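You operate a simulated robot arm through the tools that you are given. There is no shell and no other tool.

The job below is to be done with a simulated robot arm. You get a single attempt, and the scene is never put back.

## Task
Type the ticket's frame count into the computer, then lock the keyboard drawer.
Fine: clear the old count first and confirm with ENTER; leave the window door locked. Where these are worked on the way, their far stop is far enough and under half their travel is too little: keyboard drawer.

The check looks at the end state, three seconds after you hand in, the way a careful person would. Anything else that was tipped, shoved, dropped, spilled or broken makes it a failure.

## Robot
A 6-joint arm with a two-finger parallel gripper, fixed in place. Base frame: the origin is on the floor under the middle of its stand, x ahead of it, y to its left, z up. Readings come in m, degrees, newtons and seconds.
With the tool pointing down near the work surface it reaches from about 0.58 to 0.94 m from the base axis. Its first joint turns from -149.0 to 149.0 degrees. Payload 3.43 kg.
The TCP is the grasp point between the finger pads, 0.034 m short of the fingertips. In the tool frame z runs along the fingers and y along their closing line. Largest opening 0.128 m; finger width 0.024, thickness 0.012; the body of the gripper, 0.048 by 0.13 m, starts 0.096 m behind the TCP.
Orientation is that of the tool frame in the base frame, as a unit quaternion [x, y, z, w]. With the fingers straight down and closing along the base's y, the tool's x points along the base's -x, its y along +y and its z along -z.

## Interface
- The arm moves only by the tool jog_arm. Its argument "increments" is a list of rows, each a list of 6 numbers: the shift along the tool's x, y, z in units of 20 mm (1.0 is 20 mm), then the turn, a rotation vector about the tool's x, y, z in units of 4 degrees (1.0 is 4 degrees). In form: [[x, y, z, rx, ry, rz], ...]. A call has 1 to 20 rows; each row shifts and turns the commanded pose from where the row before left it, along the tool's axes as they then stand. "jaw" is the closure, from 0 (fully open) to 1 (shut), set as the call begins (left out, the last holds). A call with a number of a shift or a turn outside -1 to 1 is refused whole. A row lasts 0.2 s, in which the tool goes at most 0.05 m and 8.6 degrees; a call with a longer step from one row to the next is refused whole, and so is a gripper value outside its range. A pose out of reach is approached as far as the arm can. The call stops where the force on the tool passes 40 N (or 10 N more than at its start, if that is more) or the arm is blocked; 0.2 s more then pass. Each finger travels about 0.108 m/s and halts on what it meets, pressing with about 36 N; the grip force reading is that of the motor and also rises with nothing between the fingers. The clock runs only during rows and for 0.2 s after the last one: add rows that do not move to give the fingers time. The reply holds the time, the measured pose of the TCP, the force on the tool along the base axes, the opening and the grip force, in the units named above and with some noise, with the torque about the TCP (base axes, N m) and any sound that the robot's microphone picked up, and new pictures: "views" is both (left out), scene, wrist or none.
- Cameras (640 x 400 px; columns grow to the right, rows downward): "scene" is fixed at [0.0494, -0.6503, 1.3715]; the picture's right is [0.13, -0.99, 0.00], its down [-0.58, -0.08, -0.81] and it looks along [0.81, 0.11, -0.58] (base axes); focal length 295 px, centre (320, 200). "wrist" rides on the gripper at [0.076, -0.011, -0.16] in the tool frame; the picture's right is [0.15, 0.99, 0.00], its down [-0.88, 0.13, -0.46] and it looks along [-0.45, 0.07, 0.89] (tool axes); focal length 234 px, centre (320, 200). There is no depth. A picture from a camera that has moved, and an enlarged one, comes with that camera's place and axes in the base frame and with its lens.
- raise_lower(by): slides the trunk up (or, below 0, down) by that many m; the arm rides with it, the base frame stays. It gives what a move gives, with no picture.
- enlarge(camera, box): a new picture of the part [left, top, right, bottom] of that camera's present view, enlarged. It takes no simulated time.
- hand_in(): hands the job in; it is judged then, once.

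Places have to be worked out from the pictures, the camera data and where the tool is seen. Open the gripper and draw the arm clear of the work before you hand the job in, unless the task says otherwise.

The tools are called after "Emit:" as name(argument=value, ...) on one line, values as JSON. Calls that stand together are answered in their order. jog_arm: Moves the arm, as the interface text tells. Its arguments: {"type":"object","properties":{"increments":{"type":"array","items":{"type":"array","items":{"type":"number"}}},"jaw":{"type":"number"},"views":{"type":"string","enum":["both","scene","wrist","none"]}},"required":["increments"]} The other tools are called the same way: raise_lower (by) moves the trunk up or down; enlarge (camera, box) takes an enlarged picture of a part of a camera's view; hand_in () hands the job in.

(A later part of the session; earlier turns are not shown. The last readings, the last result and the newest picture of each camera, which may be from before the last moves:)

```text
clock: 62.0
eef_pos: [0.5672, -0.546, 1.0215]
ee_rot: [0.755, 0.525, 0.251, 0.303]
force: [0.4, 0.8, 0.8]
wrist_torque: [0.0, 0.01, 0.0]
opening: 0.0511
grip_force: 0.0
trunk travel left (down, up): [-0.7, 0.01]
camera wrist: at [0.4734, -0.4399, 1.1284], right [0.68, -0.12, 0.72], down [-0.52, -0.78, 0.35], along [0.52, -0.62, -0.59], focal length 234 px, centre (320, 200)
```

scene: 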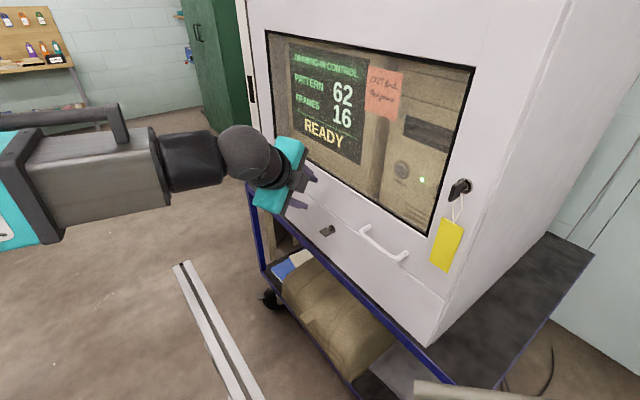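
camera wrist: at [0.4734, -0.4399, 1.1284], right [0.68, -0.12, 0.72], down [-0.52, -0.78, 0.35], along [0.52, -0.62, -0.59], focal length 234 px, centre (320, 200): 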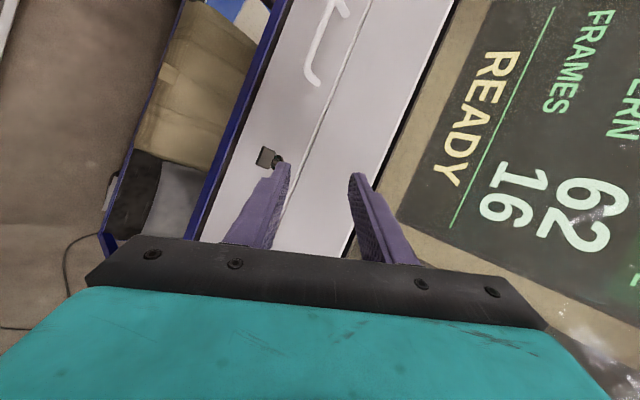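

Tool is now ~44° down, with no reach flags. I yaw right 30° to face the cabinet and slide left ~18 cm to be in front of the drawer handle, staying ~9 cm off the face.

Emit:
jog_arm(increments=[[0, 0, 0, -0.057, -0.676, 0.648], [0, 0, 0, -0.057, -0.676, 0.648], [0, 0, 0, -0.057, -0.676, 0.648], [0, 0, 0, -0.057, -0.676, 0.648], [0, 0, 0, -0.057, -0.676, 0.648], [0, 0, 0, -0.057, -0.676, 0.648], [0, 0, 0, -0.057, -0.676, 0.648], [0, 0, 0, -0.057, -0.676, 0.648], [0.92, 0, 0, 0, 0, 0], [0.92, 0, 0, 0, 0, 0], [0.92, 0, 0, 0, 0, 0], [0.92, 0, 0, 0, 0, 0], [0.92, 0, 0, 0, 0, 0], [0.92, 0, 0, 0, 0, 0], [0.92, 0, 0, 0, 0, 0], [0.92, 0, 0, 0, 0, 0], [0.92, 0, 0, 0, 0, 0], [0.92, 0, 0, 0, 0, 0]])

```text
clock: 65.8
eef_pos: [0.707, -0.4241, 1.0324]
ee_rot: [0.864, 0.312, 0.165, 0.358]
force: [-0.3, -0.4, 0.2]
wrist_torque: [-0.02, -0.01, -0.03]
opening: 0.0512
grip_force: 0.1
trunk travel left (down, up): [-0.7, 0.01]
camera wrist: at [0.6762, -0.2855, 1.1405], right [0.53, -0.45, 0.72], down [-0.84, -0.41, 0.35], along [0.14, -0.79, -0.59], focal length 234 px, centre (320, 200)
```

scene: 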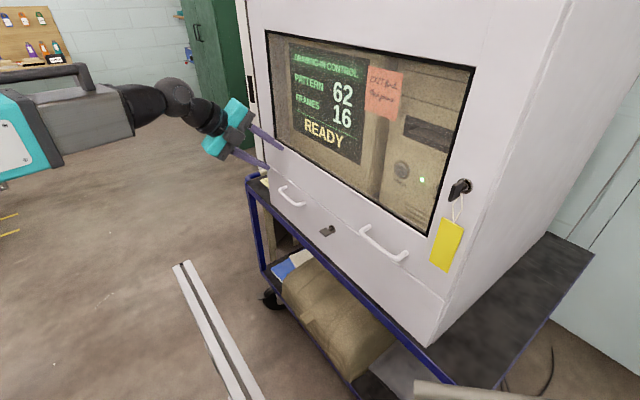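
wrist: 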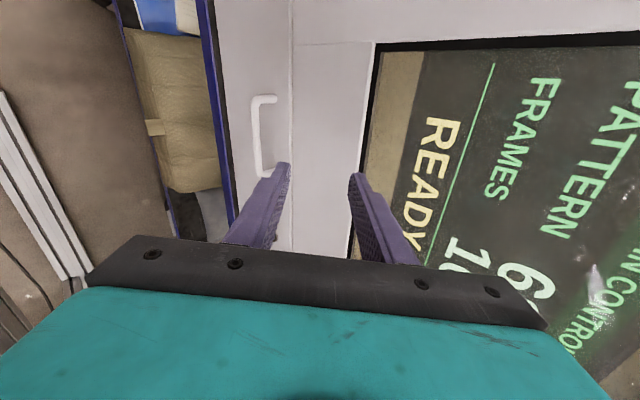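

Now I'm in front of the handle line (t≈0.174, n≈0.081). I enlarge the handle to refine its position.

Emit:
enlarge(camera="wrist", box=[210, 80, 350, 190])

Emit:
enlarge(camera="scene", box=[260, 160, 380, 250])

```text
3.64 times, centred on (280, 135) of wrist
camera zoom: at [0.6762, -0.2855, 1.1405], right [0.53, -0.45, 0.72], down [-0.84, -0.41, 0.35], along [0.14, -0.79, -0.59], focal length 852 px, centre (466, 436)
```

zoom: 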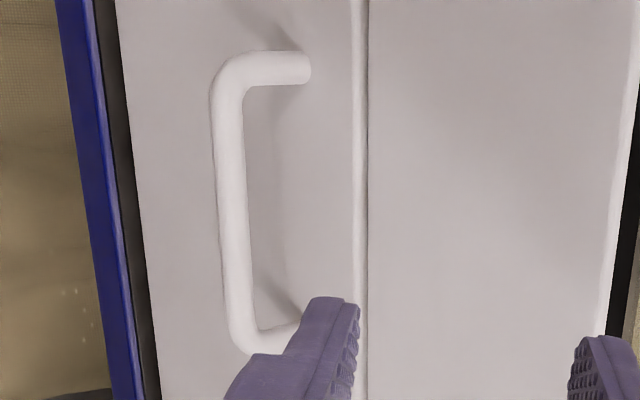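

```text
4.44 times, centred on (320, 205) of scene
camera zoom: at [0.0494, -0.6503, 1.3715], right [0.13, -0.99, 0.0], down [-0.58, -0.08, -0.81], along [0.81, 0.11, -0.58], focal length 1311 px, centre (320, 178)
```

zoom: 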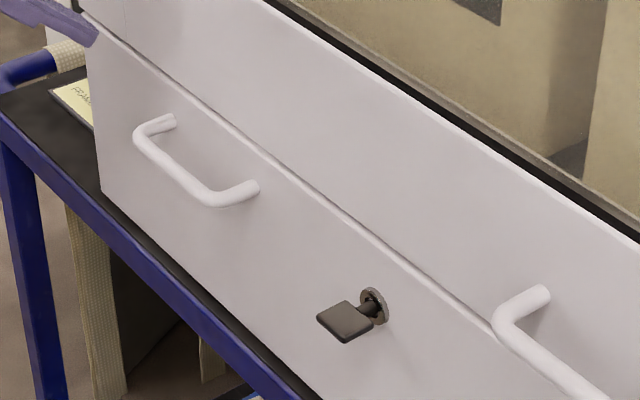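

The bar is at n≈0.032, z≈0.870, centre t≈0.175. I correct the 5° roll, narrow the fingers to ~30 mm, and move down to a standoff 6 cm back from the bar along the tool axis.

Emit:
jog_arm(increments=[[0, 0, 0, 0, 0, -0.625], [0, 0, 0, 0, 0, -0.625], [0.011, -0.842, 0.622, 0, 0, 0], [0.011, -0.842, 0.622, 0, 0, 0], [0.011, -0.842, 0.622, 0, 0, 0], [0.011, -0.842, 0.622, 0, 0, 0], [0.011, -0.842, 0.622, 0, 0, 0]], jaw=0.76)

Emit:
enlarge(camera="wrist", box=[240, 100, 400, 220])

```text
clock: 67.4
eef_pos: [0.6994, -0.4156, 0.9294]
ee_rot: [0.85, 0.348, 0.149, 0.365]
force: [0.4, 0.4, 0.4]
wrist_torque: [-0.02, 0.01, -0.02]
opening: 0.0305
grip_force: 0.1
trunk travel left (down, up): [-0.7, 0.01]
camera wrist: at [0.6653, -0.274, 1.0314], right [0.58, -0.38, 0.72], down [-0.8, -0.45, 0.41], along [0.16, -0.81, -0.56], focal length 234 px, centre (320, 200)
```

scene: 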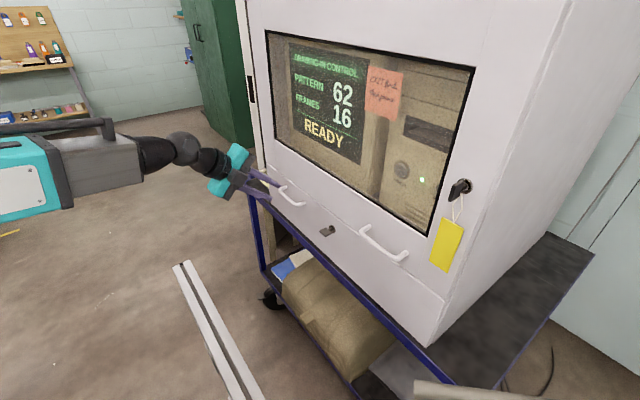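
wrist: 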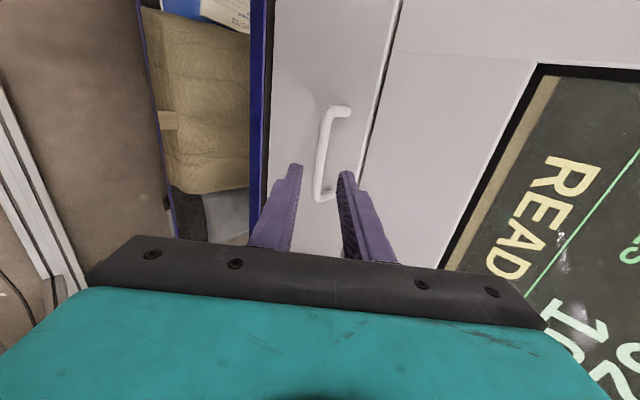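

```text
3.33 times, centred on (320, 160) of wrist
camera zoom: at [0.6653, -0.274, 1.0314], right [0.58, -0.38, 0.72], down [-0.8, -0.45, 0.41], along [0.16, -0.81, -0.56], focal length 781 px, centre (320, 333)
```

zoom: 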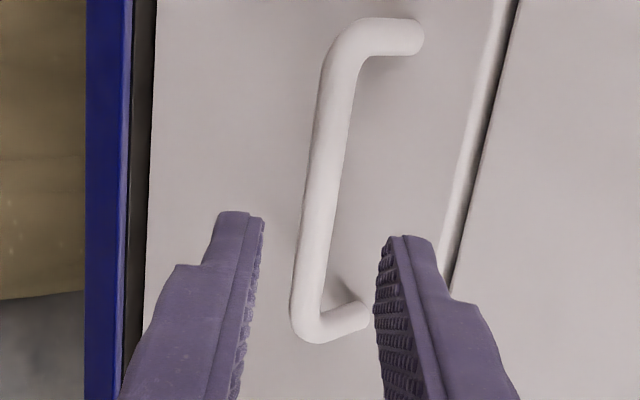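

The bar is right on the tool axis between the fingers. I advance 6 cm along the tool axis to bring the bar between the pads.

Emit:
jog_arm(increments=[[0, 0, 0.75, 0, 0, 0], [0, 0, 0.75, 0, 0, 0], [0, 0, 0.75, 0, 0, 0], [0, 0, 0.75, 0, 0, 0], [0, 0, 0, 0, 0, 0]])

Emit:
enlarge(camera="wrist", box=[240, 100, 400, 220])

```text
clock: 68.6
eef_pos: [0.7286, -0.4463, 0.8886]
ee_rot: [0.85, 0.348, 0.15, 0.365]
force: [-0.1, -0.3, 0.4]
wrist_torque: [-0.03, 0.01, -0.01]
opening: 0.0306
grip_force: 0.0
trunk travel left (down, up): [-0.7, 0.01]
camera wrist: at [0.6953, -0.3048, 0.9901], right [0.58, -0.38, 0.72], down [-0.8, -0.45, 0.41], along [0.16, -0.81, -0.56], focal length 234 px, centre (320, 200)
```

scene: 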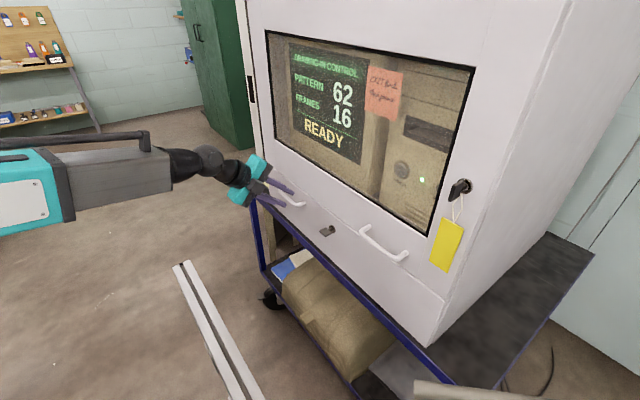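
wrist: 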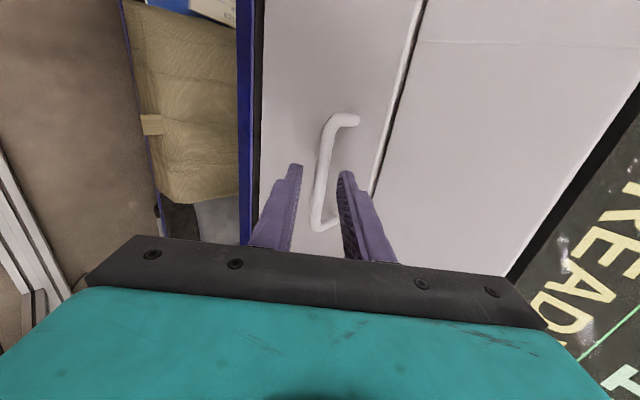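

```text
3.33 times, centred on (320, 160) of wrist
camera zoom: at [0.6953, -0.3048, 0.9901], right [0.58, -0.38, 0.72], down [-0.8, -0.45, 0.41], along [0.16, -0.81, -0.56], focal length 781 px, centre (320, 333)
```

zoom: 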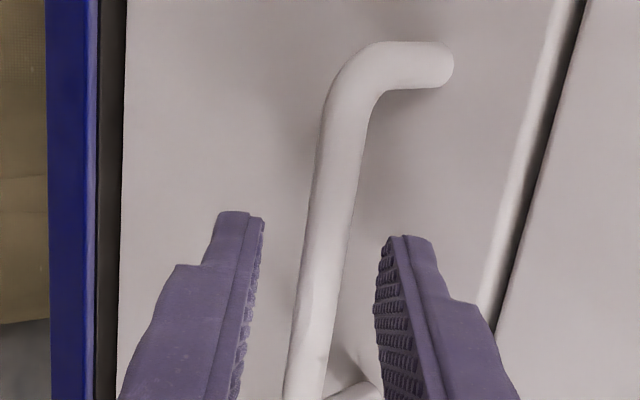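

The bar is between the pads at the planned depth. I close the gripper on the handle.

Emit:
jog_arm(increments=[[0, 0, 0, 0, 0, 0], [0, 0, 0, 0, 0, 0], [0, 0, 0, 0, 0, 0]], jaw=1.0, views="wrist")

Emit:
enlarge(camera="wrist", box=[240, 100, 400, 220])

```text
clock: 69.4
eef_pos: [0.7283, -0.4462, 0.8891]
ee_rot: [0.85, 0.35, 0.149, 0.365]
force: [3.7, -3.5, 3.8]
wrist_torque: [-0.69, 0.49, 0.75]
opening: 0.0108
grip_force: 44.0
trunk travel left (down, up): [-0.7, 0.01]
camera wrist: at [0.6953, -0.3048, 0.9903], right [0.58, -0.38, 0.72], down [-0.79, -0.45, 0.41], along [0.17, -0.81, -0.56], focal length 234 px, centre (320, 200)
```

wrist: 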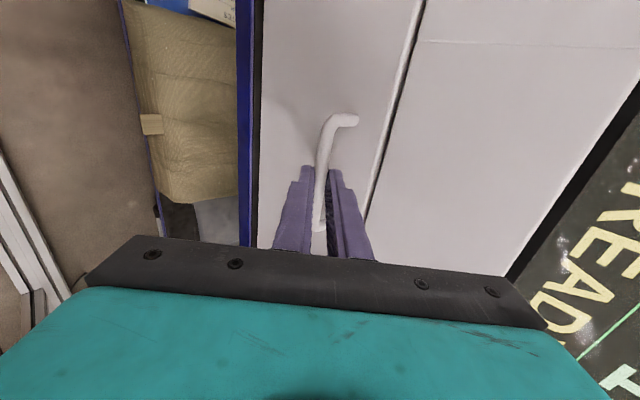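

```text
3.33 times, centred on (320, 160) of wrist
camera zoom: at [0.6953, -0.3048, 0.9903], right [0.58, -0.38, 0.72], down [-0.79, -0.45, 0.41], along [0.17, -0.81, -0.56], focal length 781 px, centre (320, 333)
```

zoom: 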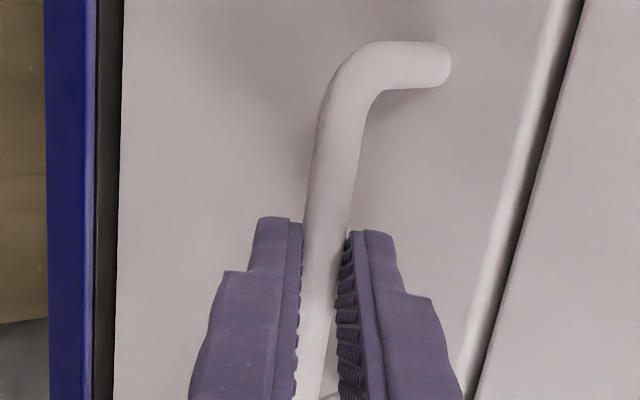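

Handle gripped (10.8 mm). I pull straight out along the face normal, 3 cm first, to see whether the drawer moves.

Emit:
jog_arm(increments=[[0, -0.345, -0.363, 0, 0, 0], [0, -0.345, -0.363, 0, 0, 0], [0, -0.345, -0.363, 0, 0, 0], [0, 0, 0, 0, 0, 0]])

```text
clock: 70.4
eef_pos: [0.706, -0.424, 0.8893]
ee_rot: [0.85, 0.349, 0.149, 0.364]
force: [-5.0, -2.9, 5.7]
wrist_torque: [-0.29, 0.21, 1.14]
opening: 0.0111
grip_force: 45.1
trunk travel left (down, up): [-0.7, 0.01]
camera wrist: at [0.6733, -0.2825, 0.9906], right [0.58, -0.38, 0.72], down [-0.8, -0.45, 0.41], along [0.16, -0.81, -0.56], focal length 234 px, centre (320, 200)
```

scene: 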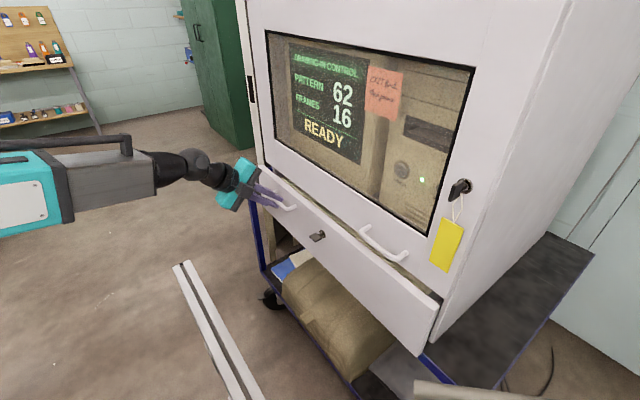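
wrist: 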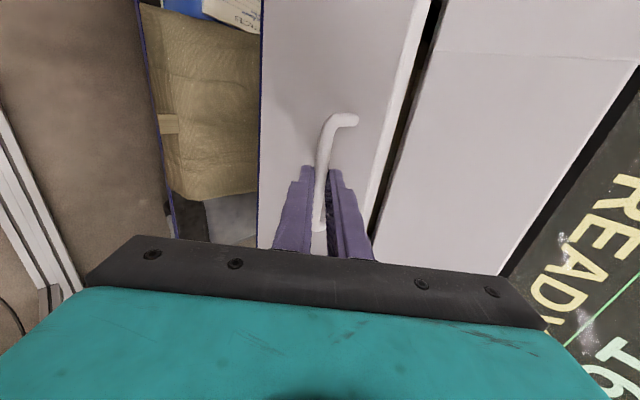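

The drawer is unlocked and sliding out at low force. I keep pulling another 14 cm.

Emit:
jog_arm(increments=[[0, -0.5, -0.525, 0, 0, 0], [0, -0.69, -0.725, 0, 0, 0], [0, -0.69, -0.725, 0, 0, 0], [0, -0.69, -0.725, 0, 0, 0], [0, -0.69, -0.725, 0, 0, 0], [0, -0.69, -0.725, 0, 0, 0], [0, -0.5, -0.525, 0, 0, 0], [0, 0, 0, 0, 0, 0]])

```text
clock: 72.2
eef_pos: [0.6212, -0.3382, 0.889]
ee_rot: [0.85, 0.349, 0.147, 0.367]
force: [-15.8, -19.3, 23.7]
wrist_torque: [-1.27, 0.58, 0.06]
opening: 0.0111
grip_force: 45.1
out of reach, approached as far as the arm can: row 7
trunk travel left (down, up): [-0.7, 0.01]
camera wrist: at [0.5882, -0.1968, 0.99], right [0.58, -0.38, 0.72], down [-0.8, -0.44, 0.41], along [0.16, -0.81, -0.56], focal length 234 px, centre (320, 200)
```

scene: 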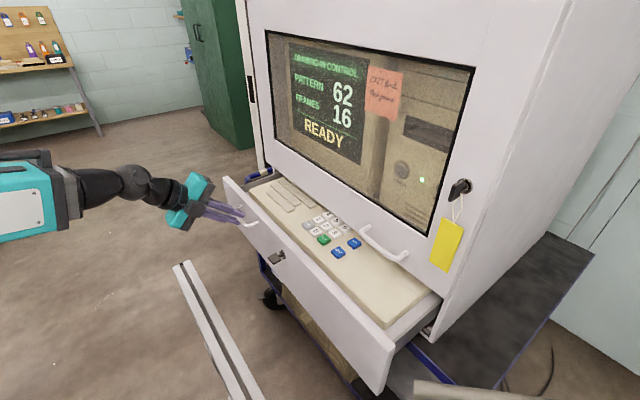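
wrist: 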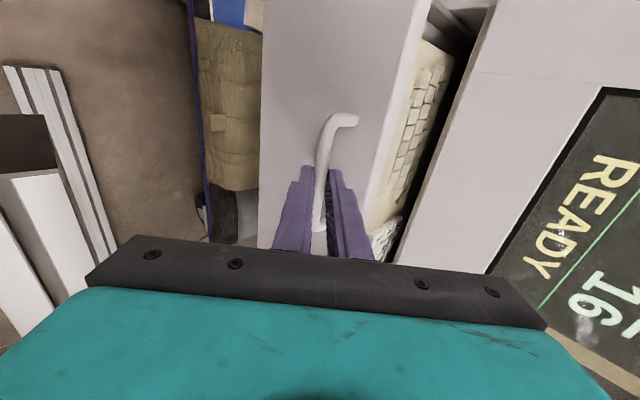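

The drawer is out about 15 cm and the keyboard is visible; the arm flagged reach on the last row. I enlarge the keyboard before deciding how far more to pull.

Emit:
enlarge(camera="scene", box=[240, 160, 440, 330])

Emit:
enlarge(camera="scene", box=[295, 200, 375, 260])

```text
2.35 times, centred on (340, 245) of scene
camera zoom: at [0.0494, -0.6503, 1.3715], right [0.13, -0.99, 0.0], down [-0.58, -0.08, -0.81], along [0.81, 0.11, -0.58], focal length 694 px, centre (273, 94)
```

zoom: 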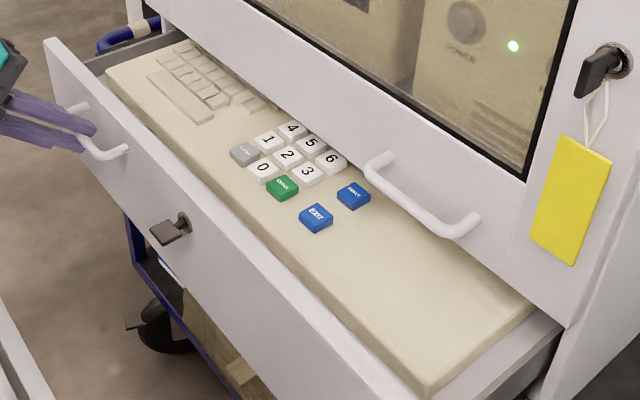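

```text
6.67 times, centred on (335, 230) of scene
camera zoom: at [0.0494, -0.6503, 1.3715], right [0.13, -0.99, 0.0], down [-0.58, -0.08, -0.81], along [0.81, 0.11, -0.58], focal length 1966 px, centre (220, 0)
```

zoom: 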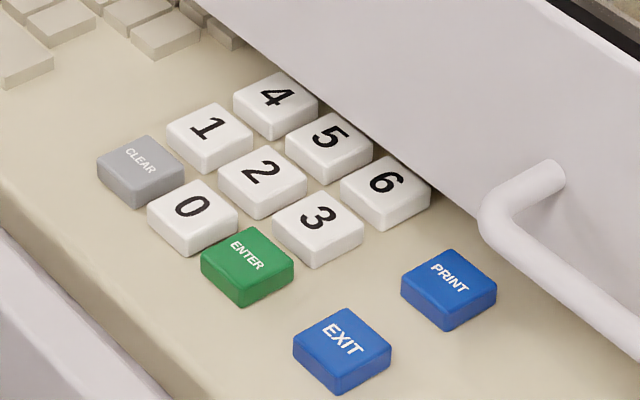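

Keys visible: CLEAR, 0, ENTER (front row), 1-2-3, 4-5-6 — and PRINT/EXIT to avoid. The "4" is still too near the door panel, so I release slightly, pitch the tool steeper (about 75°) around the bar, and will re-grip to pull further.

Emit:
jog_arm(increments=[[0, 0, 0, 0, 0, 0], [0, 0, 0, 0, 0, 0], [0, 0.087, 0, 1, 0, 0], [0, 0.087, 0, 1, 0, 0], [0, 0.087, 0, 1, 0, 0], [0, 0.087, 0, 1, 0, 0]], jaw=0.76)

Emit:
enlarge(camera="wrist", box=[240, 100, 400, 220])

```text
clock: 73.6
eef_pos: [0.6273, -0.3406, 0.8897]
ee_rot: [0.893, 0.366, 0.099, 0.242]
force: [0.3, 0.6, -0.7]
wrist_torque: [-0.02, 0.0, 0.03]
opening: 0.0309
grip_force: 0.0
trunk travel left (down, up): [-0.7, 0.01]
camera wrist: at [0.6184, -0.2228, 1.0208], right [0.7, -0.5, 0.5], down [-0.71, -0.53, 0.46], along [0.04, -0.68, -0.73], focal length 234 px, centre (320, 200)
```

scene: 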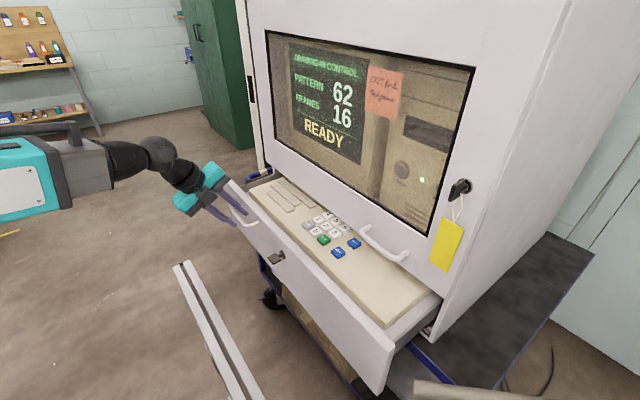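
wrist: 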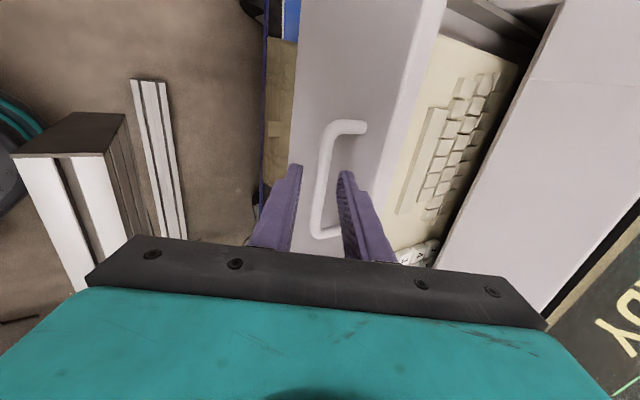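

```text
3.33 times, centred on (320, 160) of wrist
camera zoom: at [0.6184, -0.2228, 1.0208], right [0.7, -0.5, 0.5], down [-0.71, -0.53, 0.46], along [0.04, -0.68, -0.73], focal length 781 px, centre (320, 333)
```

zoom: 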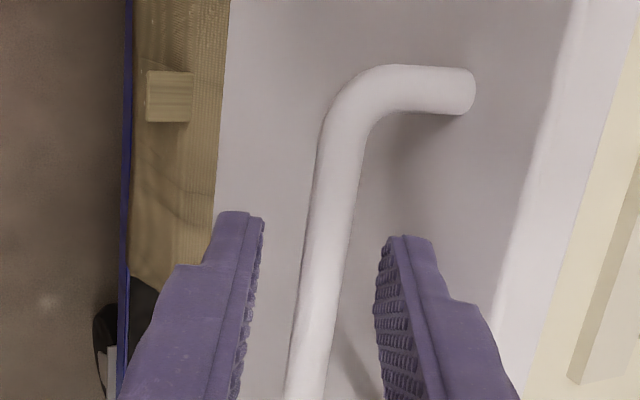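

Pitched to ~60° with the bar still between the pads and forces at zero. I pitch four more steps and close again.

Emit:
jog_arm(increments=[[0, 0.087, 0, 1, 0, 0], [0, 0.087, 0, 1, 0, 0], [0, 0.087, 0, 1, 0, 0], [0, 0.087, 0, 1, 0, 0], [0, 0, 0, 0, 0, 0]])

Emit:
enlarge(camera="wrist", box=[240, 100, 400, 220])

```text
clock: 74.8
eef_pos: [0.6312, -0.3445, 0.8929]
ee_rot: [0.918, 0.376, 0.047, 0.116]
force: [-0.9, -0.2, 0.2]
wrist_torque: [-0.04, -0.02, 0.0]
opening: 0.0306
grip_force: 0.1
trunk travel left (down, up): [-0.7, 0.01]
camera wrist: at [0.6505, -0.2551, 1.0446], right [0.78, -0.58, 0.25], down [-0.62, -0.63, 0.47], along [-0.12, -0.52, -0.85], focal length 234 px, centre (320, 200)
```

scene: 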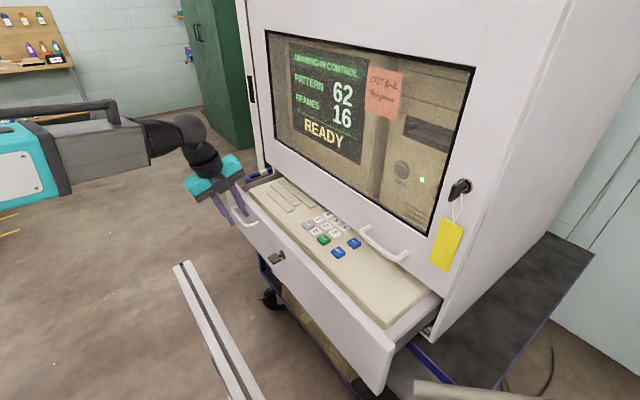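
wrist: 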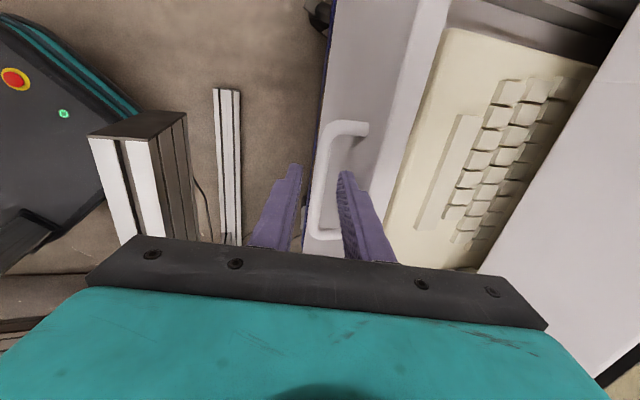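

```text
3.33 times, centred on (320, 160) of wrist
camera zoom: at [0.6505, -0.2551, 1.0446], right [0.78, -0.58, 0.25], down [-0.62, -0.63, 0.47], along [-0.12, -0.52, -0.85], focal length 781 px, centre (320, 333)
```

zoom: 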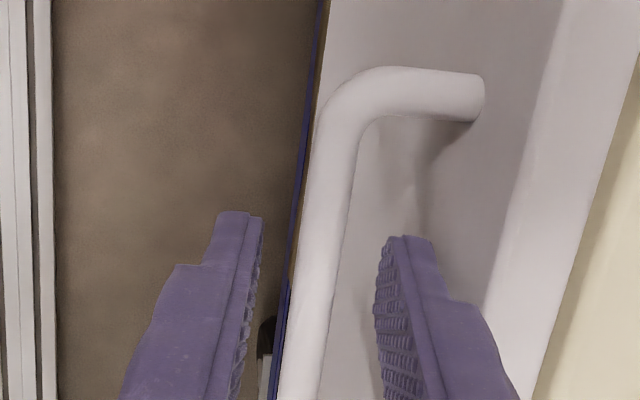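

The bar is still centred between the pads and the tool is ~75° down. I close on it again.

Emit:
jog_arm(increments=[[0, 0, 0, 0, 0, 0], [0, 0, 0, 0, 0, 0]], jaw=1.0, views="none")

Emit:
jog_arm(increments=[[0, -0.7, -0.18, 0, 0, 0], [0, -0.7, -0.18, 0, 0, 0], [0, -0.7, -0.18, 0, 0, 0], [0, 0, 0, 0, 0, 0]])

```text
clock: 75.4
eef_pos: [0.6325, -0.3452, 0.8923]
ee_rot: [0.917, 0.378, 0.047, 0.117]
force: [-1.2, -0.5, -1.8]
wrist_torque: [0.13, -0.07, 1.19]
opening: 0.011
grip_force: 44.4
trunk travel left (down, up): [-0.7, 0.01]
```

```text
clock: 76.4
eef_pos: [0.6017, -0.314, 0.8919]
ee_rot: [0.918, 0.377, 0.047, 0.116]
force: [-3.3, -1.1, -2.5]
wrist_torque: [-0.21, 0.28, 1.0]
opening: 0.011
grip_force: 44.6
trunk travel left (down, up): [-0.7, 0.01]
camera wrist: at [0.6203, -0.2247, 1.0444], right [0.78, -0.58, 0.25], down [-0.62, -0.63, 0.47], along [-0.12, -0.52, -0.85], focal length 234 px, centre (320, 200)
```

scene: 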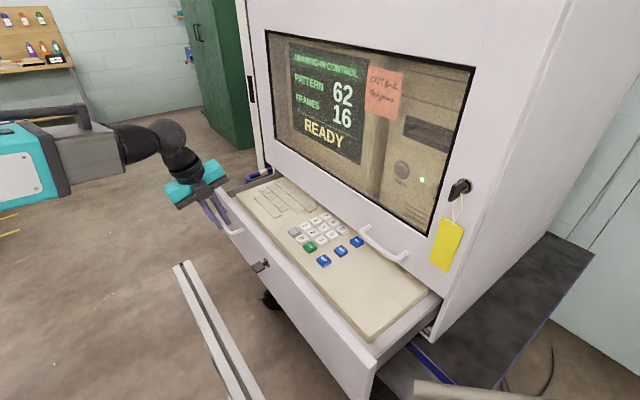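
wrist: 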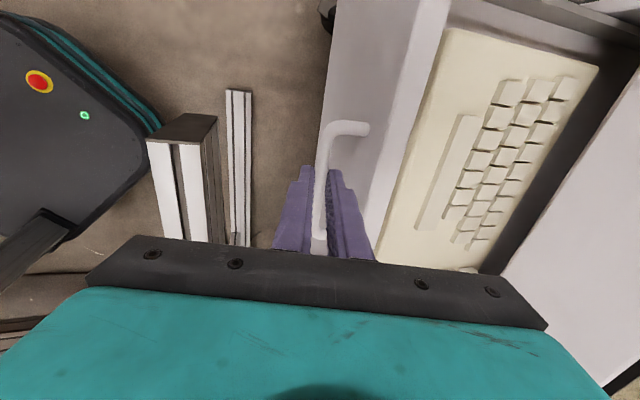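

Moving well (drawer about 19.5 cm open). I keep pulling until the far stop or reach limit.

Emit:
jog_arm(increments=[[0, -0.7, -0.18, 0, 0, 0], [0, -0.7, -0.18, 0, 0, 0], [0, -0.7, -0.18, 0, 0, 0], [0, -0.7, -0.18, 0, 0, 0], [0, 0, 0, 0, 0, 0]])

```text
clock: 77.4
eef_pos: [0.5707, -0.2824, 0.8934]
ee_rot: [0.916, 0.377, 0.05, 0.128]
force: [6.2, -11.6, -10.0]
wrist_torque: [-0.46, 0.04, 0.99]
opening: 0.0108
grip_force: 44.6
trunk travel left (down, up): [-0.7, 0.01]
stopped in row 5: the force on the tool passed its limit at 50 N (the readings are from after the stop); the commanded pose is now the measured one
camera wrist: at [0.5861, -0.1897, 1.0427], right [0.78, -0.57, 0.27], down [-0.62, -0.62, 0.48], along [-0.11, -0.54, -0.84], focal length 234 px, centre (320, 200)
```

scene: 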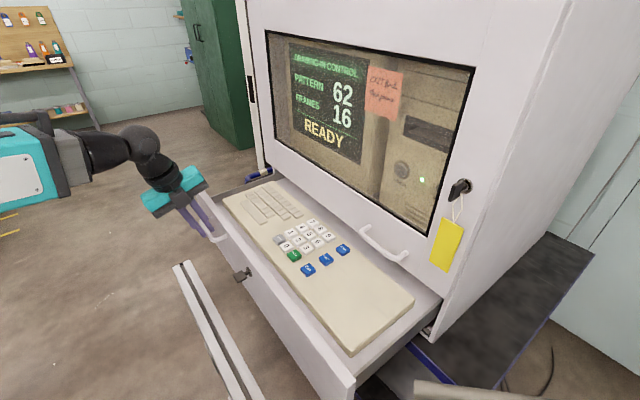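
wrist: 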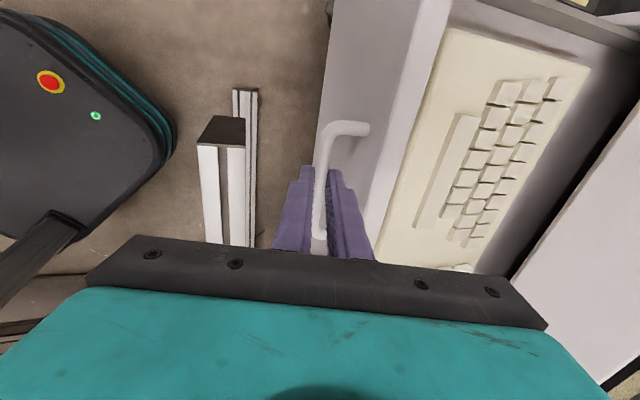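

The drawer hit its far stop (about 24 cm open). The full keypad is visible, so I enlarge it to locate the keys.

Emit:
enlarge(camera="scene", box=[260, 205, 370, 285])

Emit:
enlarge(camera="scene", box=[200, 160, 440, 370])

```text
5.00 times, centred on (315, 245) of scene
camera zoom: at [0.0494, -0.6503, 1.3715], right [0.13, -0.99, 0.0], down [-0.58, -0.08, -0.81], along [0.81, 0.11, -0.58], focal length 1475 px, centre (345, -25)
```

zoom: 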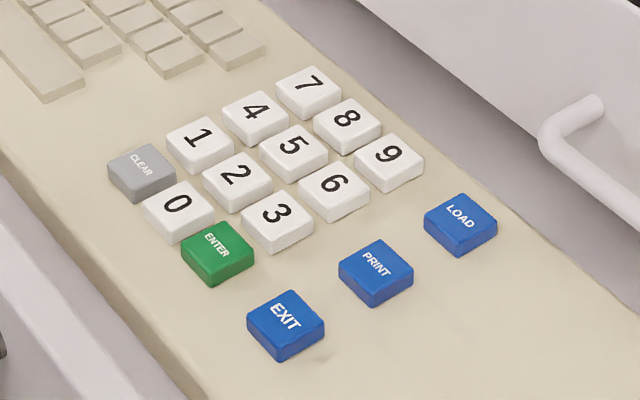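

```text
1.90 times, centred on (320, 265) of scene
camera zoom: at [0.0494, -0.6503, 1.3715], right [0.13, -0.99, 0.0], down [-0.58, -0.08, -0.81], along [0.81, 0.11, -0.58], focal length 562 px, centre (320, 76)
```

zoom: 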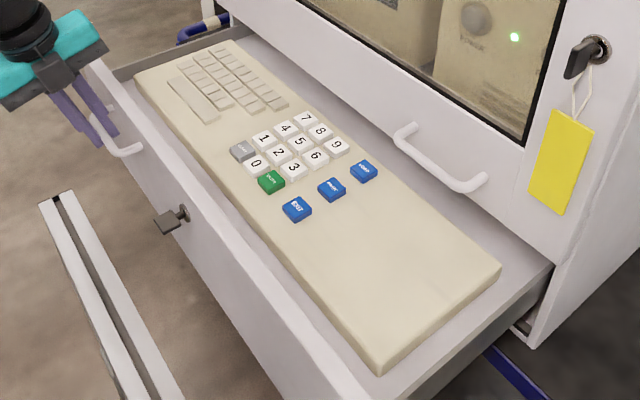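

Layout (front row CLEAR-0-ENTER, then 1-2-3, 4-5-6, 7-8-9; EXIT/PRINT/LOAD at right) with about 34 mm pitch. I release the handle and back out along the tool axis, then rise.

Emit:
jog_arm(increments=[[0, 0, 0, 0, 0, 0], [0, 0, 0, 0, 0, 0], [0, 0, -0.6, 0, 0, 0], [0, 0, -1, 0, 0, 0], [0, 0, -1, 0, 0, 0], [0, 0, -1, 0, 0, 0], [0, 0, -1, 0, 0, 0], [0, 0, -1, 0, 0, 0], [0, 0, -1, 0, 0, 0], [0, 0, 0, 0, 0, 0]], jaw=0.74)

```text
clock: 79.6
eef_pos: [0.5703, -0.2679, 1.0201]
ee_rot: [0.917, 0.377, 0.049, 0.125]
force: [0.4, 0.3, -0.6]
wrist_torque: [-0.01, 0.01, -0.01]
opening: 0.0333
grip_force: 0.1
out of reach, approached as far as the arm can: row 5, 6, 7, 8, 9
trunk travel left (down, up): [-0.7, 0.01]
camera wrist: at [0.5863, -0.1754, 1.1713], right [0.78, -0.57, 0.26], down [-0.62, -0.62, 0.48], along [-0.11, -0.53, -0.84], focal length 234 px, centre (320, 200)
```

scene: 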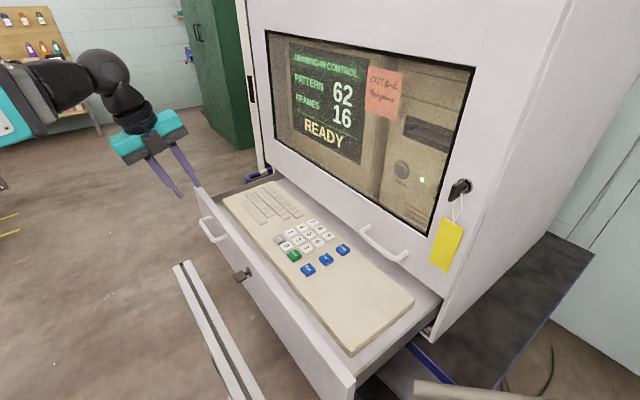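
wrist: 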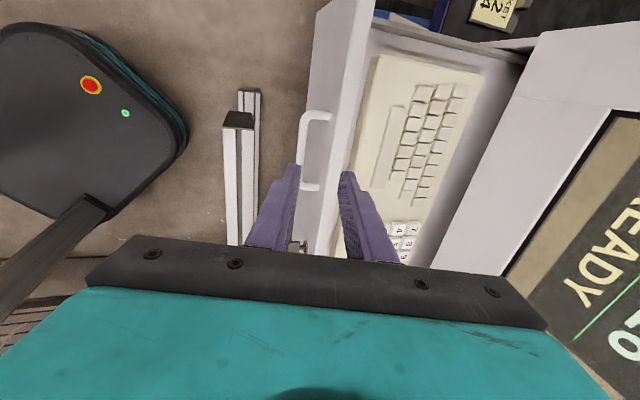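

Clear of the handle at z=1.02. I close the fingers and move over the keypad region (t≈0.03, n≈0.14, z≈1.0) to view the keys from above.

Emit:
jog_arm(increments=[[-0.714, 0.625, 0.27, 0, 0, 0], [-0.714, 0.625, 0.27, 0, 0, 0], [-0.714, 0.625, 0.27, 0, 0, 0], [-0.714, 0.625, 0.27, 0, 0, 0], [-0.714, 0.625, 0.27, 0, 0, 0], [-0.714, 0.625, 0.27, 0, 0, 0], [-0.714, 0.625, 0.27, 0, 0, 0], [-0.714, 0.625, 0.27, 0, 0, 0], [-0.714, 0.625, 0.27, 0, 0, 0], [-0.714, 0.625, 0.27, 0, 0, 0], [-0.714, 0.625, 0.27, 0, 0, 0], [0, 0, 0, 0, 0, 0]], jaw=1.0)

```text
clock: 82.2
eef_pos: [0.5613, -0.4833, 1.0023]
ee_rot: [0.916, 0.377, 0.052, 0.127]
force: [-0.9, 0.9, -0.1]
wrist_torque: [0.03, 0.02, 0.03]
opening: 0.0
grip_force: 32.8
trunk travel left (down, up): [-0.7, 0.01]
camera wrist: at [0.5779, -0.3914, 1.1518], right [0.77, -0.57, 0.27], down [-0.62, -0.62, 0.48], along [-0.11, -0.53, -0.84], focal length 234 px, centre (320, 200)
```

scene: 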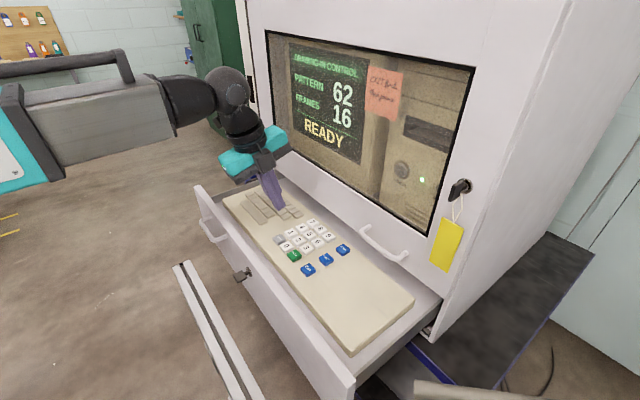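
wrist: 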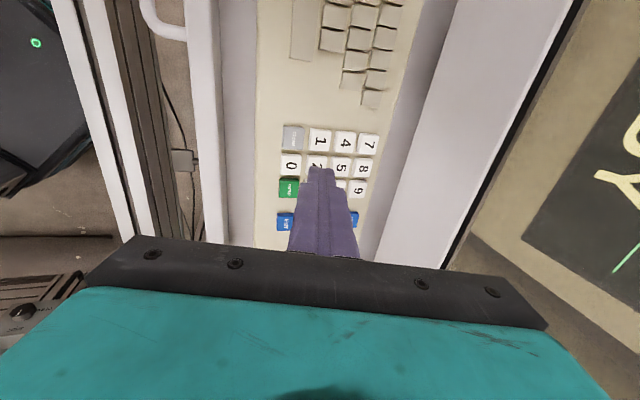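

I have a good overhead view of the keypad; I enlarge it to locate each key precisely.

Emit:
enlarge(camera="wrist", box=[260, 110, 400, 240])

Emit:
enlarge(camera="scene", box=[240, 180, 370, 285])

```text
3.08 times, centred on (330, 175) of wrist
camera zoom: at [0.5779, -0.3914, 1.1518], right [0.77, -0.57, 0.27], down [-0.62, -0.62, 0.48], along [-0.11, -0.53, -0.84], focal length 720 px, centre (289, 277)
```

zoom: 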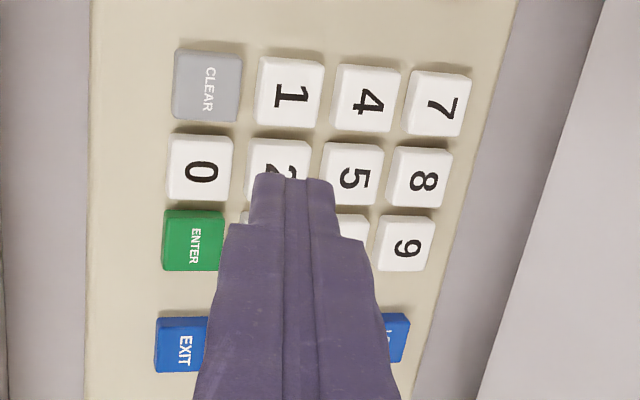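

```text
3.81 times, centred on (305, 232) of scene
camera zoom: at [0.0494, -0.6503, 1.3715], right [0.13, -0.99, 0.0], down [-0.58, -0.08, -0.81], along [0.81, 0.11, -0.58], focal length 1124 px, centre (377, 76)
```

zoom: 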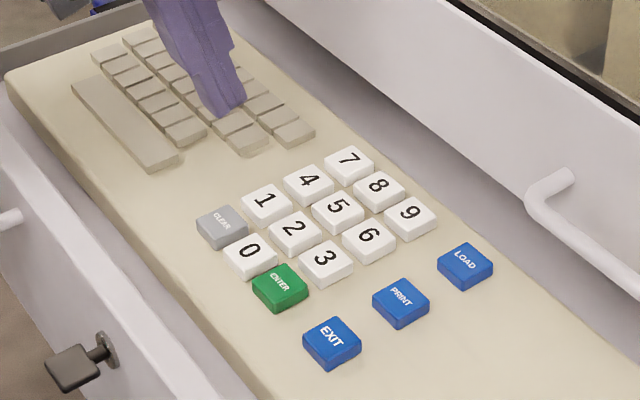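

Stereo places the key tops at z≈0.865: CLEAR (0.572, -0.479), 2 (0.573, -0.528), 4 (0.622, -0.527), ENTER (0.525, -0.527), keys ~25 mm on a 35 mm pitch. I hover above CLEAR first.

Emit:
jog_arm(increments=[[0.134, -0.22, 0.876, 0, 0, 0], [0.134, -0.22, 0.876, 0, 0, 0], [0.134, -0.22, 0.876, 0, 0, 0], [0.134, -0.22, 0.876, 0, 0, 0], [0, 0, 0, 0, 0, 0]])

Emit:
enlarge(camera="scene", box=[240, 190, 370, 285])

Emit:
enlarge(camera="wrist", box=[240, 110, 400, 240])

```text
clock: 83.4
eef_pos: [0.5711, -0.4768, 0.9287]
ee_rot: [0.916, 0.377, 0.051, 0.126]
force: [0.4, -0.2, 0.5]
wrist_torque: [0.01, -0.02, 0.0]
opening: 0.0
grip_force: 32.9
trunk travel left (down, up): [-0.7, 0.01]
camera wrist: at [0.5871, -0.3845, 1.0798], right [0.77, -0.57, 0.27], down [-0.62, -0.62, 0.48], along [-0.11, -0.53, -0.84], focal length 234 px, centre (320, 200)
```

scene: 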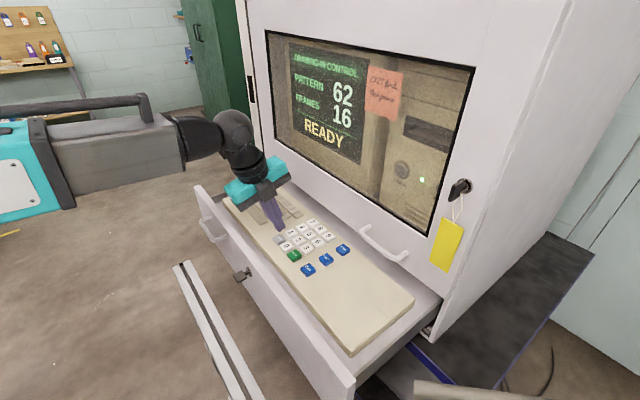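
wrist: 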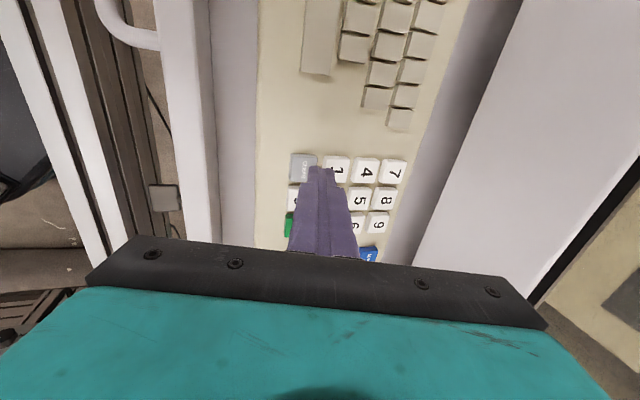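

```text
4.21 times, centred on (305, 238) of scene
camera zoom: at [0.0494, -0.6503, 1.3715], right [0.13, -0.99, 0.0], down [-0.58, -0.08, -0.81], along [0.81, 0.11, -0.58], focal length 1242 px, centre (383, 42)
```

zoom: 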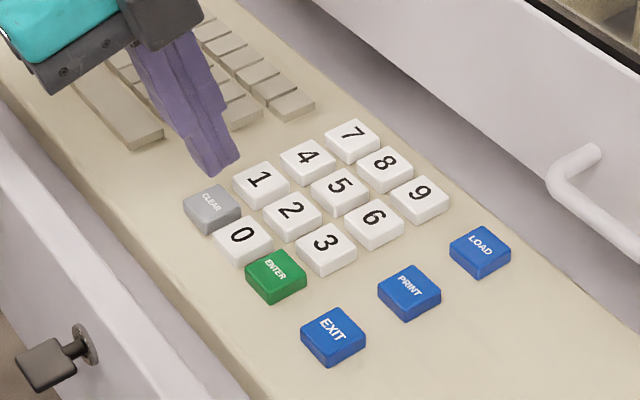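

```text
3.08 times, centred on (320, 175) of wrist
camera zoom: at [0.5871, -0.3845, 1.0798], right [0.77, -0.57, 0.27], down [-0.62, -0.62, 0.48], along [-0.11, -0.53, -0.84], focal length 720 px, centre (320, 277)
```

zoom: 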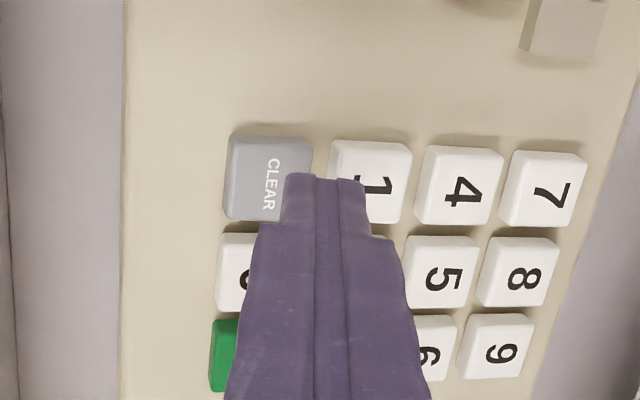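

The fingertip's outer edge should land about 4 mm in front of CLEAR's centre with 10 mm to spare to neighbours. I descend to just about touching.

Emit:
jog_arm(increments=[[0, -0.13, 0.46, 0, 0, 0], [0, -0.13, 0.46, 0, 0, 0], [0, -0.115, 0.4, 0, 0, 0], [0, 0, 0, 0, 0, 0]])

Emit:
enlarge(camera="scene", box=[240, 190, 370, 285])

Emit:
enlarge(camera="wrist", box=[240, 110, 400, 240])

```text
clock: 84.4
eef_pos: [0.5724, -0.4767, 0.9018]
ee_rot: [0.916, 0.377, 0.051, 0.127]
force: [0.9, 0.8, 4.7]
wrist_torque: [0.03, -0.03, -0.01]
opening: 0.0002
grip_force: 33.4
trunk travel left (down, up): [-0.7, 0.01]
heard: click
camera wrist: at [0.5874, -0.3847, 1.053], right [0.77, -0.57, 0.27], down [-0.62, -0.62, 0.48], along [-0.11, -0.54, -0.84], focal length 234 px, centre (320, 200)
```

scene: 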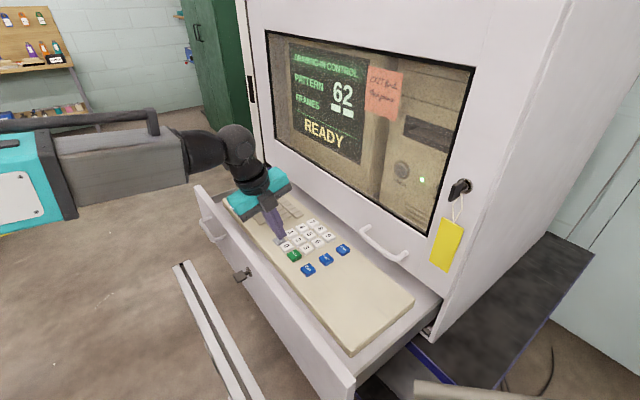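
wrist: 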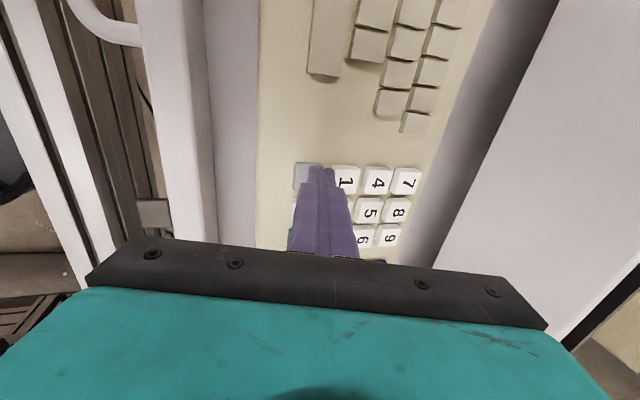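

```text
4.21 times, centred on (305, 238) of scene
camera zoom: at [0.0494, -0.6503, 1.3715], right [0.13, -0.99, 0.0], down [-0.58, -0.08, -0.81], along [0.81, 0.11, -0.58], focal length 1242 px, centre (383, 42)
```

zoom: 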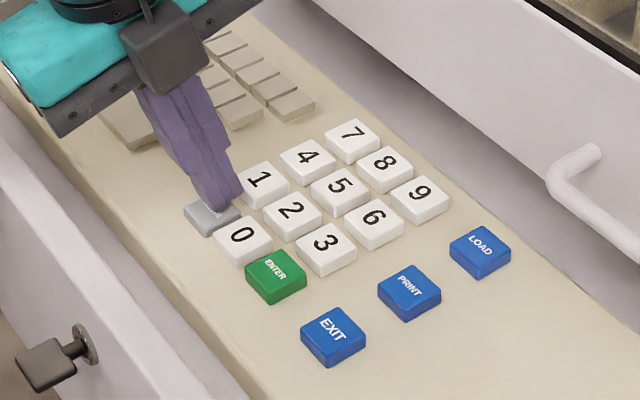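

```text
3.08 times, centred on (320, 175) of wrist
camera zoom: at [0.5874, -0.3847, 1.053], right [0.77, -0.57, 0.27], down [-0.62, -0.62, 0.48], along [-0.11, -0.54, -0.84], focal length 720 px, centre (320, 277)
```

zoom: 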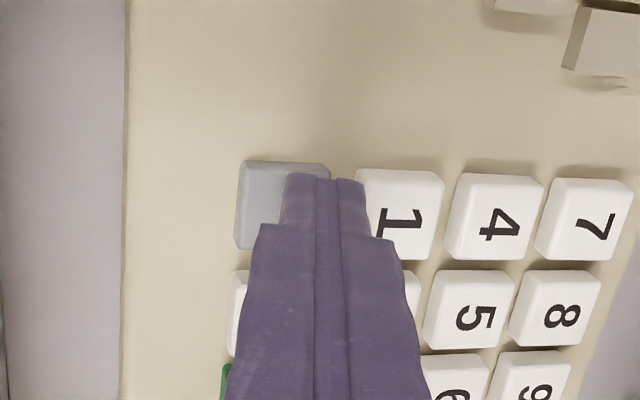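

CLEAR clicked and the screen's frame field is now blank "_ _". I lift 3 cm and hover over the 2 key.

Emit:
jog_arm(increments=[[0, 0.204, -0.722, 0, 0, 0], [0, 0.204, -0.722, 0, 0, 0], [-0.593, 0.518, 0.147, 0, 0, 0], [-0.593, 0.518, 0.147, 0, 0, 0], [-0.593, 0.518, 0.147, 0, 0, 0], [0, 0, 0, 0, 0, 0]])

Emit:
enlarge(camera="scene", box=[240, 190, 370, 285])

Emit:
enlarge(camera="scene", box=[280, 40, 420, 160])

Emit:
enlarge(camera="wrist", box=[240, 110, 400, 240])

```text
clock: 85.8
eef_pos: [0.5714, -0.5256, 0.9328]
ee_rot: [0.916, 0.377, 0.051, 0.127]
force: [-0.1, 1.0, -0.3]
wrist_torque: [-0.02, 0.04, -0.01]
opening: 0.0003
grip_force: 33.5
trunk travel left (down, up): [-0.7, 0.01]
camera wrist: at [0.5861, -0.433, 1.0832], right [0.77, -0.57, 0.27], down [-0.62, -0.62, 0.48], along [-0.11, -0.53, -0.84], focal length 234 px, centre (320, 200)
```

scene: 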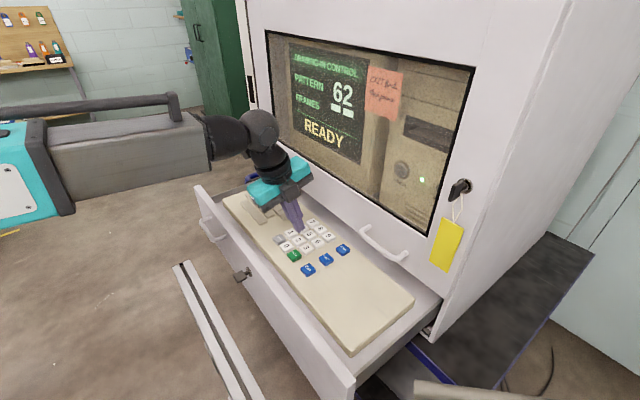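
wrist: 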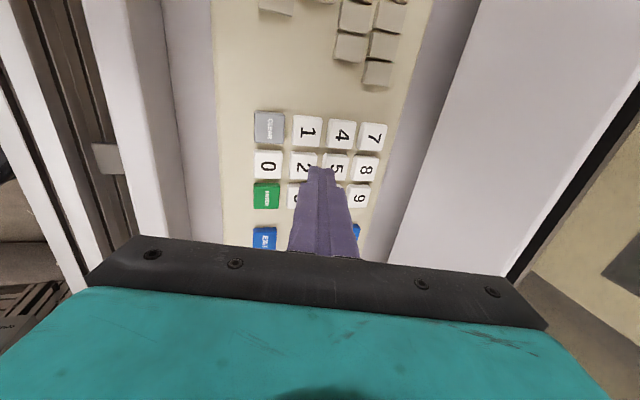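

```text
4.21 times, centred on (305, 238) of scene
camera zoom: at [0.0494, -0.6503, 1.3715], right [0.13, -0.99, 0.0], down [-0.58, -0.08, -0.81], along [0.81, 0.11, -0.58], focal length 1242 px, centre (383, 42)
```

zoom: 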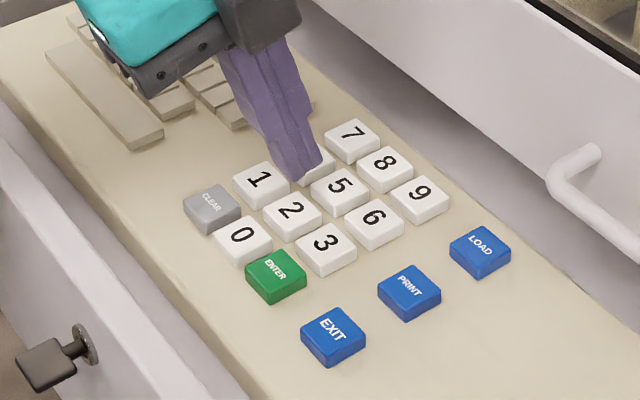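

```text
3.33 times, centred on (350, 100) of scene
camera zoom: at [0.0494, -0.6503, 1.3715], right [0.13, -0.99, 0.0], down [-0.58, -0.08, -0.81], along [0.81, 0.11, -0.58], focal length 983 px, centre (220, 533)
```

zoom: 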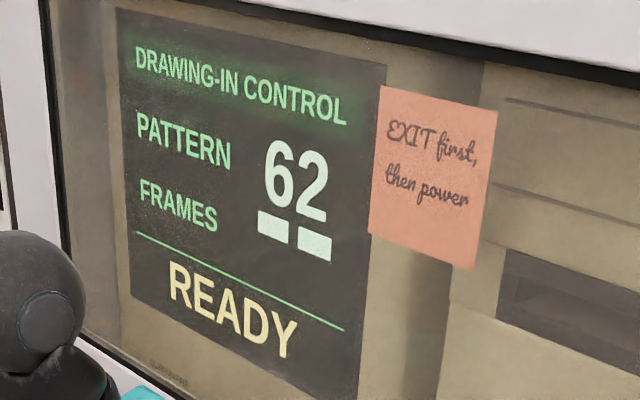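

```text
3.08 times, centred on (320, 175) of wrist
camera zoom: at [0.5861, -0.433, 1.0832], right [0.77, -0.57, 0.27], down [-0.62, -0.62, 0.48], along [-0.11, -0.53, -0.84], focal length 720 px, centre (320, 277)
```

zoom: 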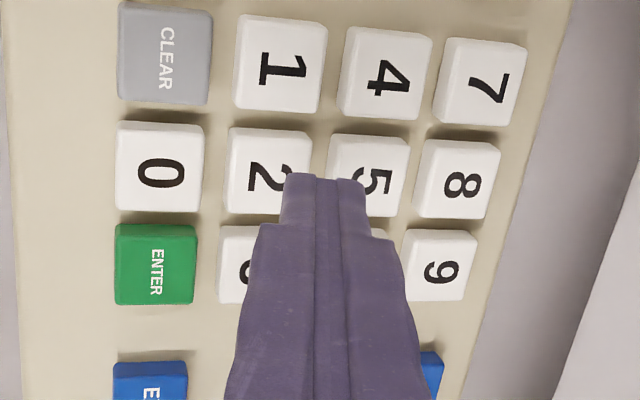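

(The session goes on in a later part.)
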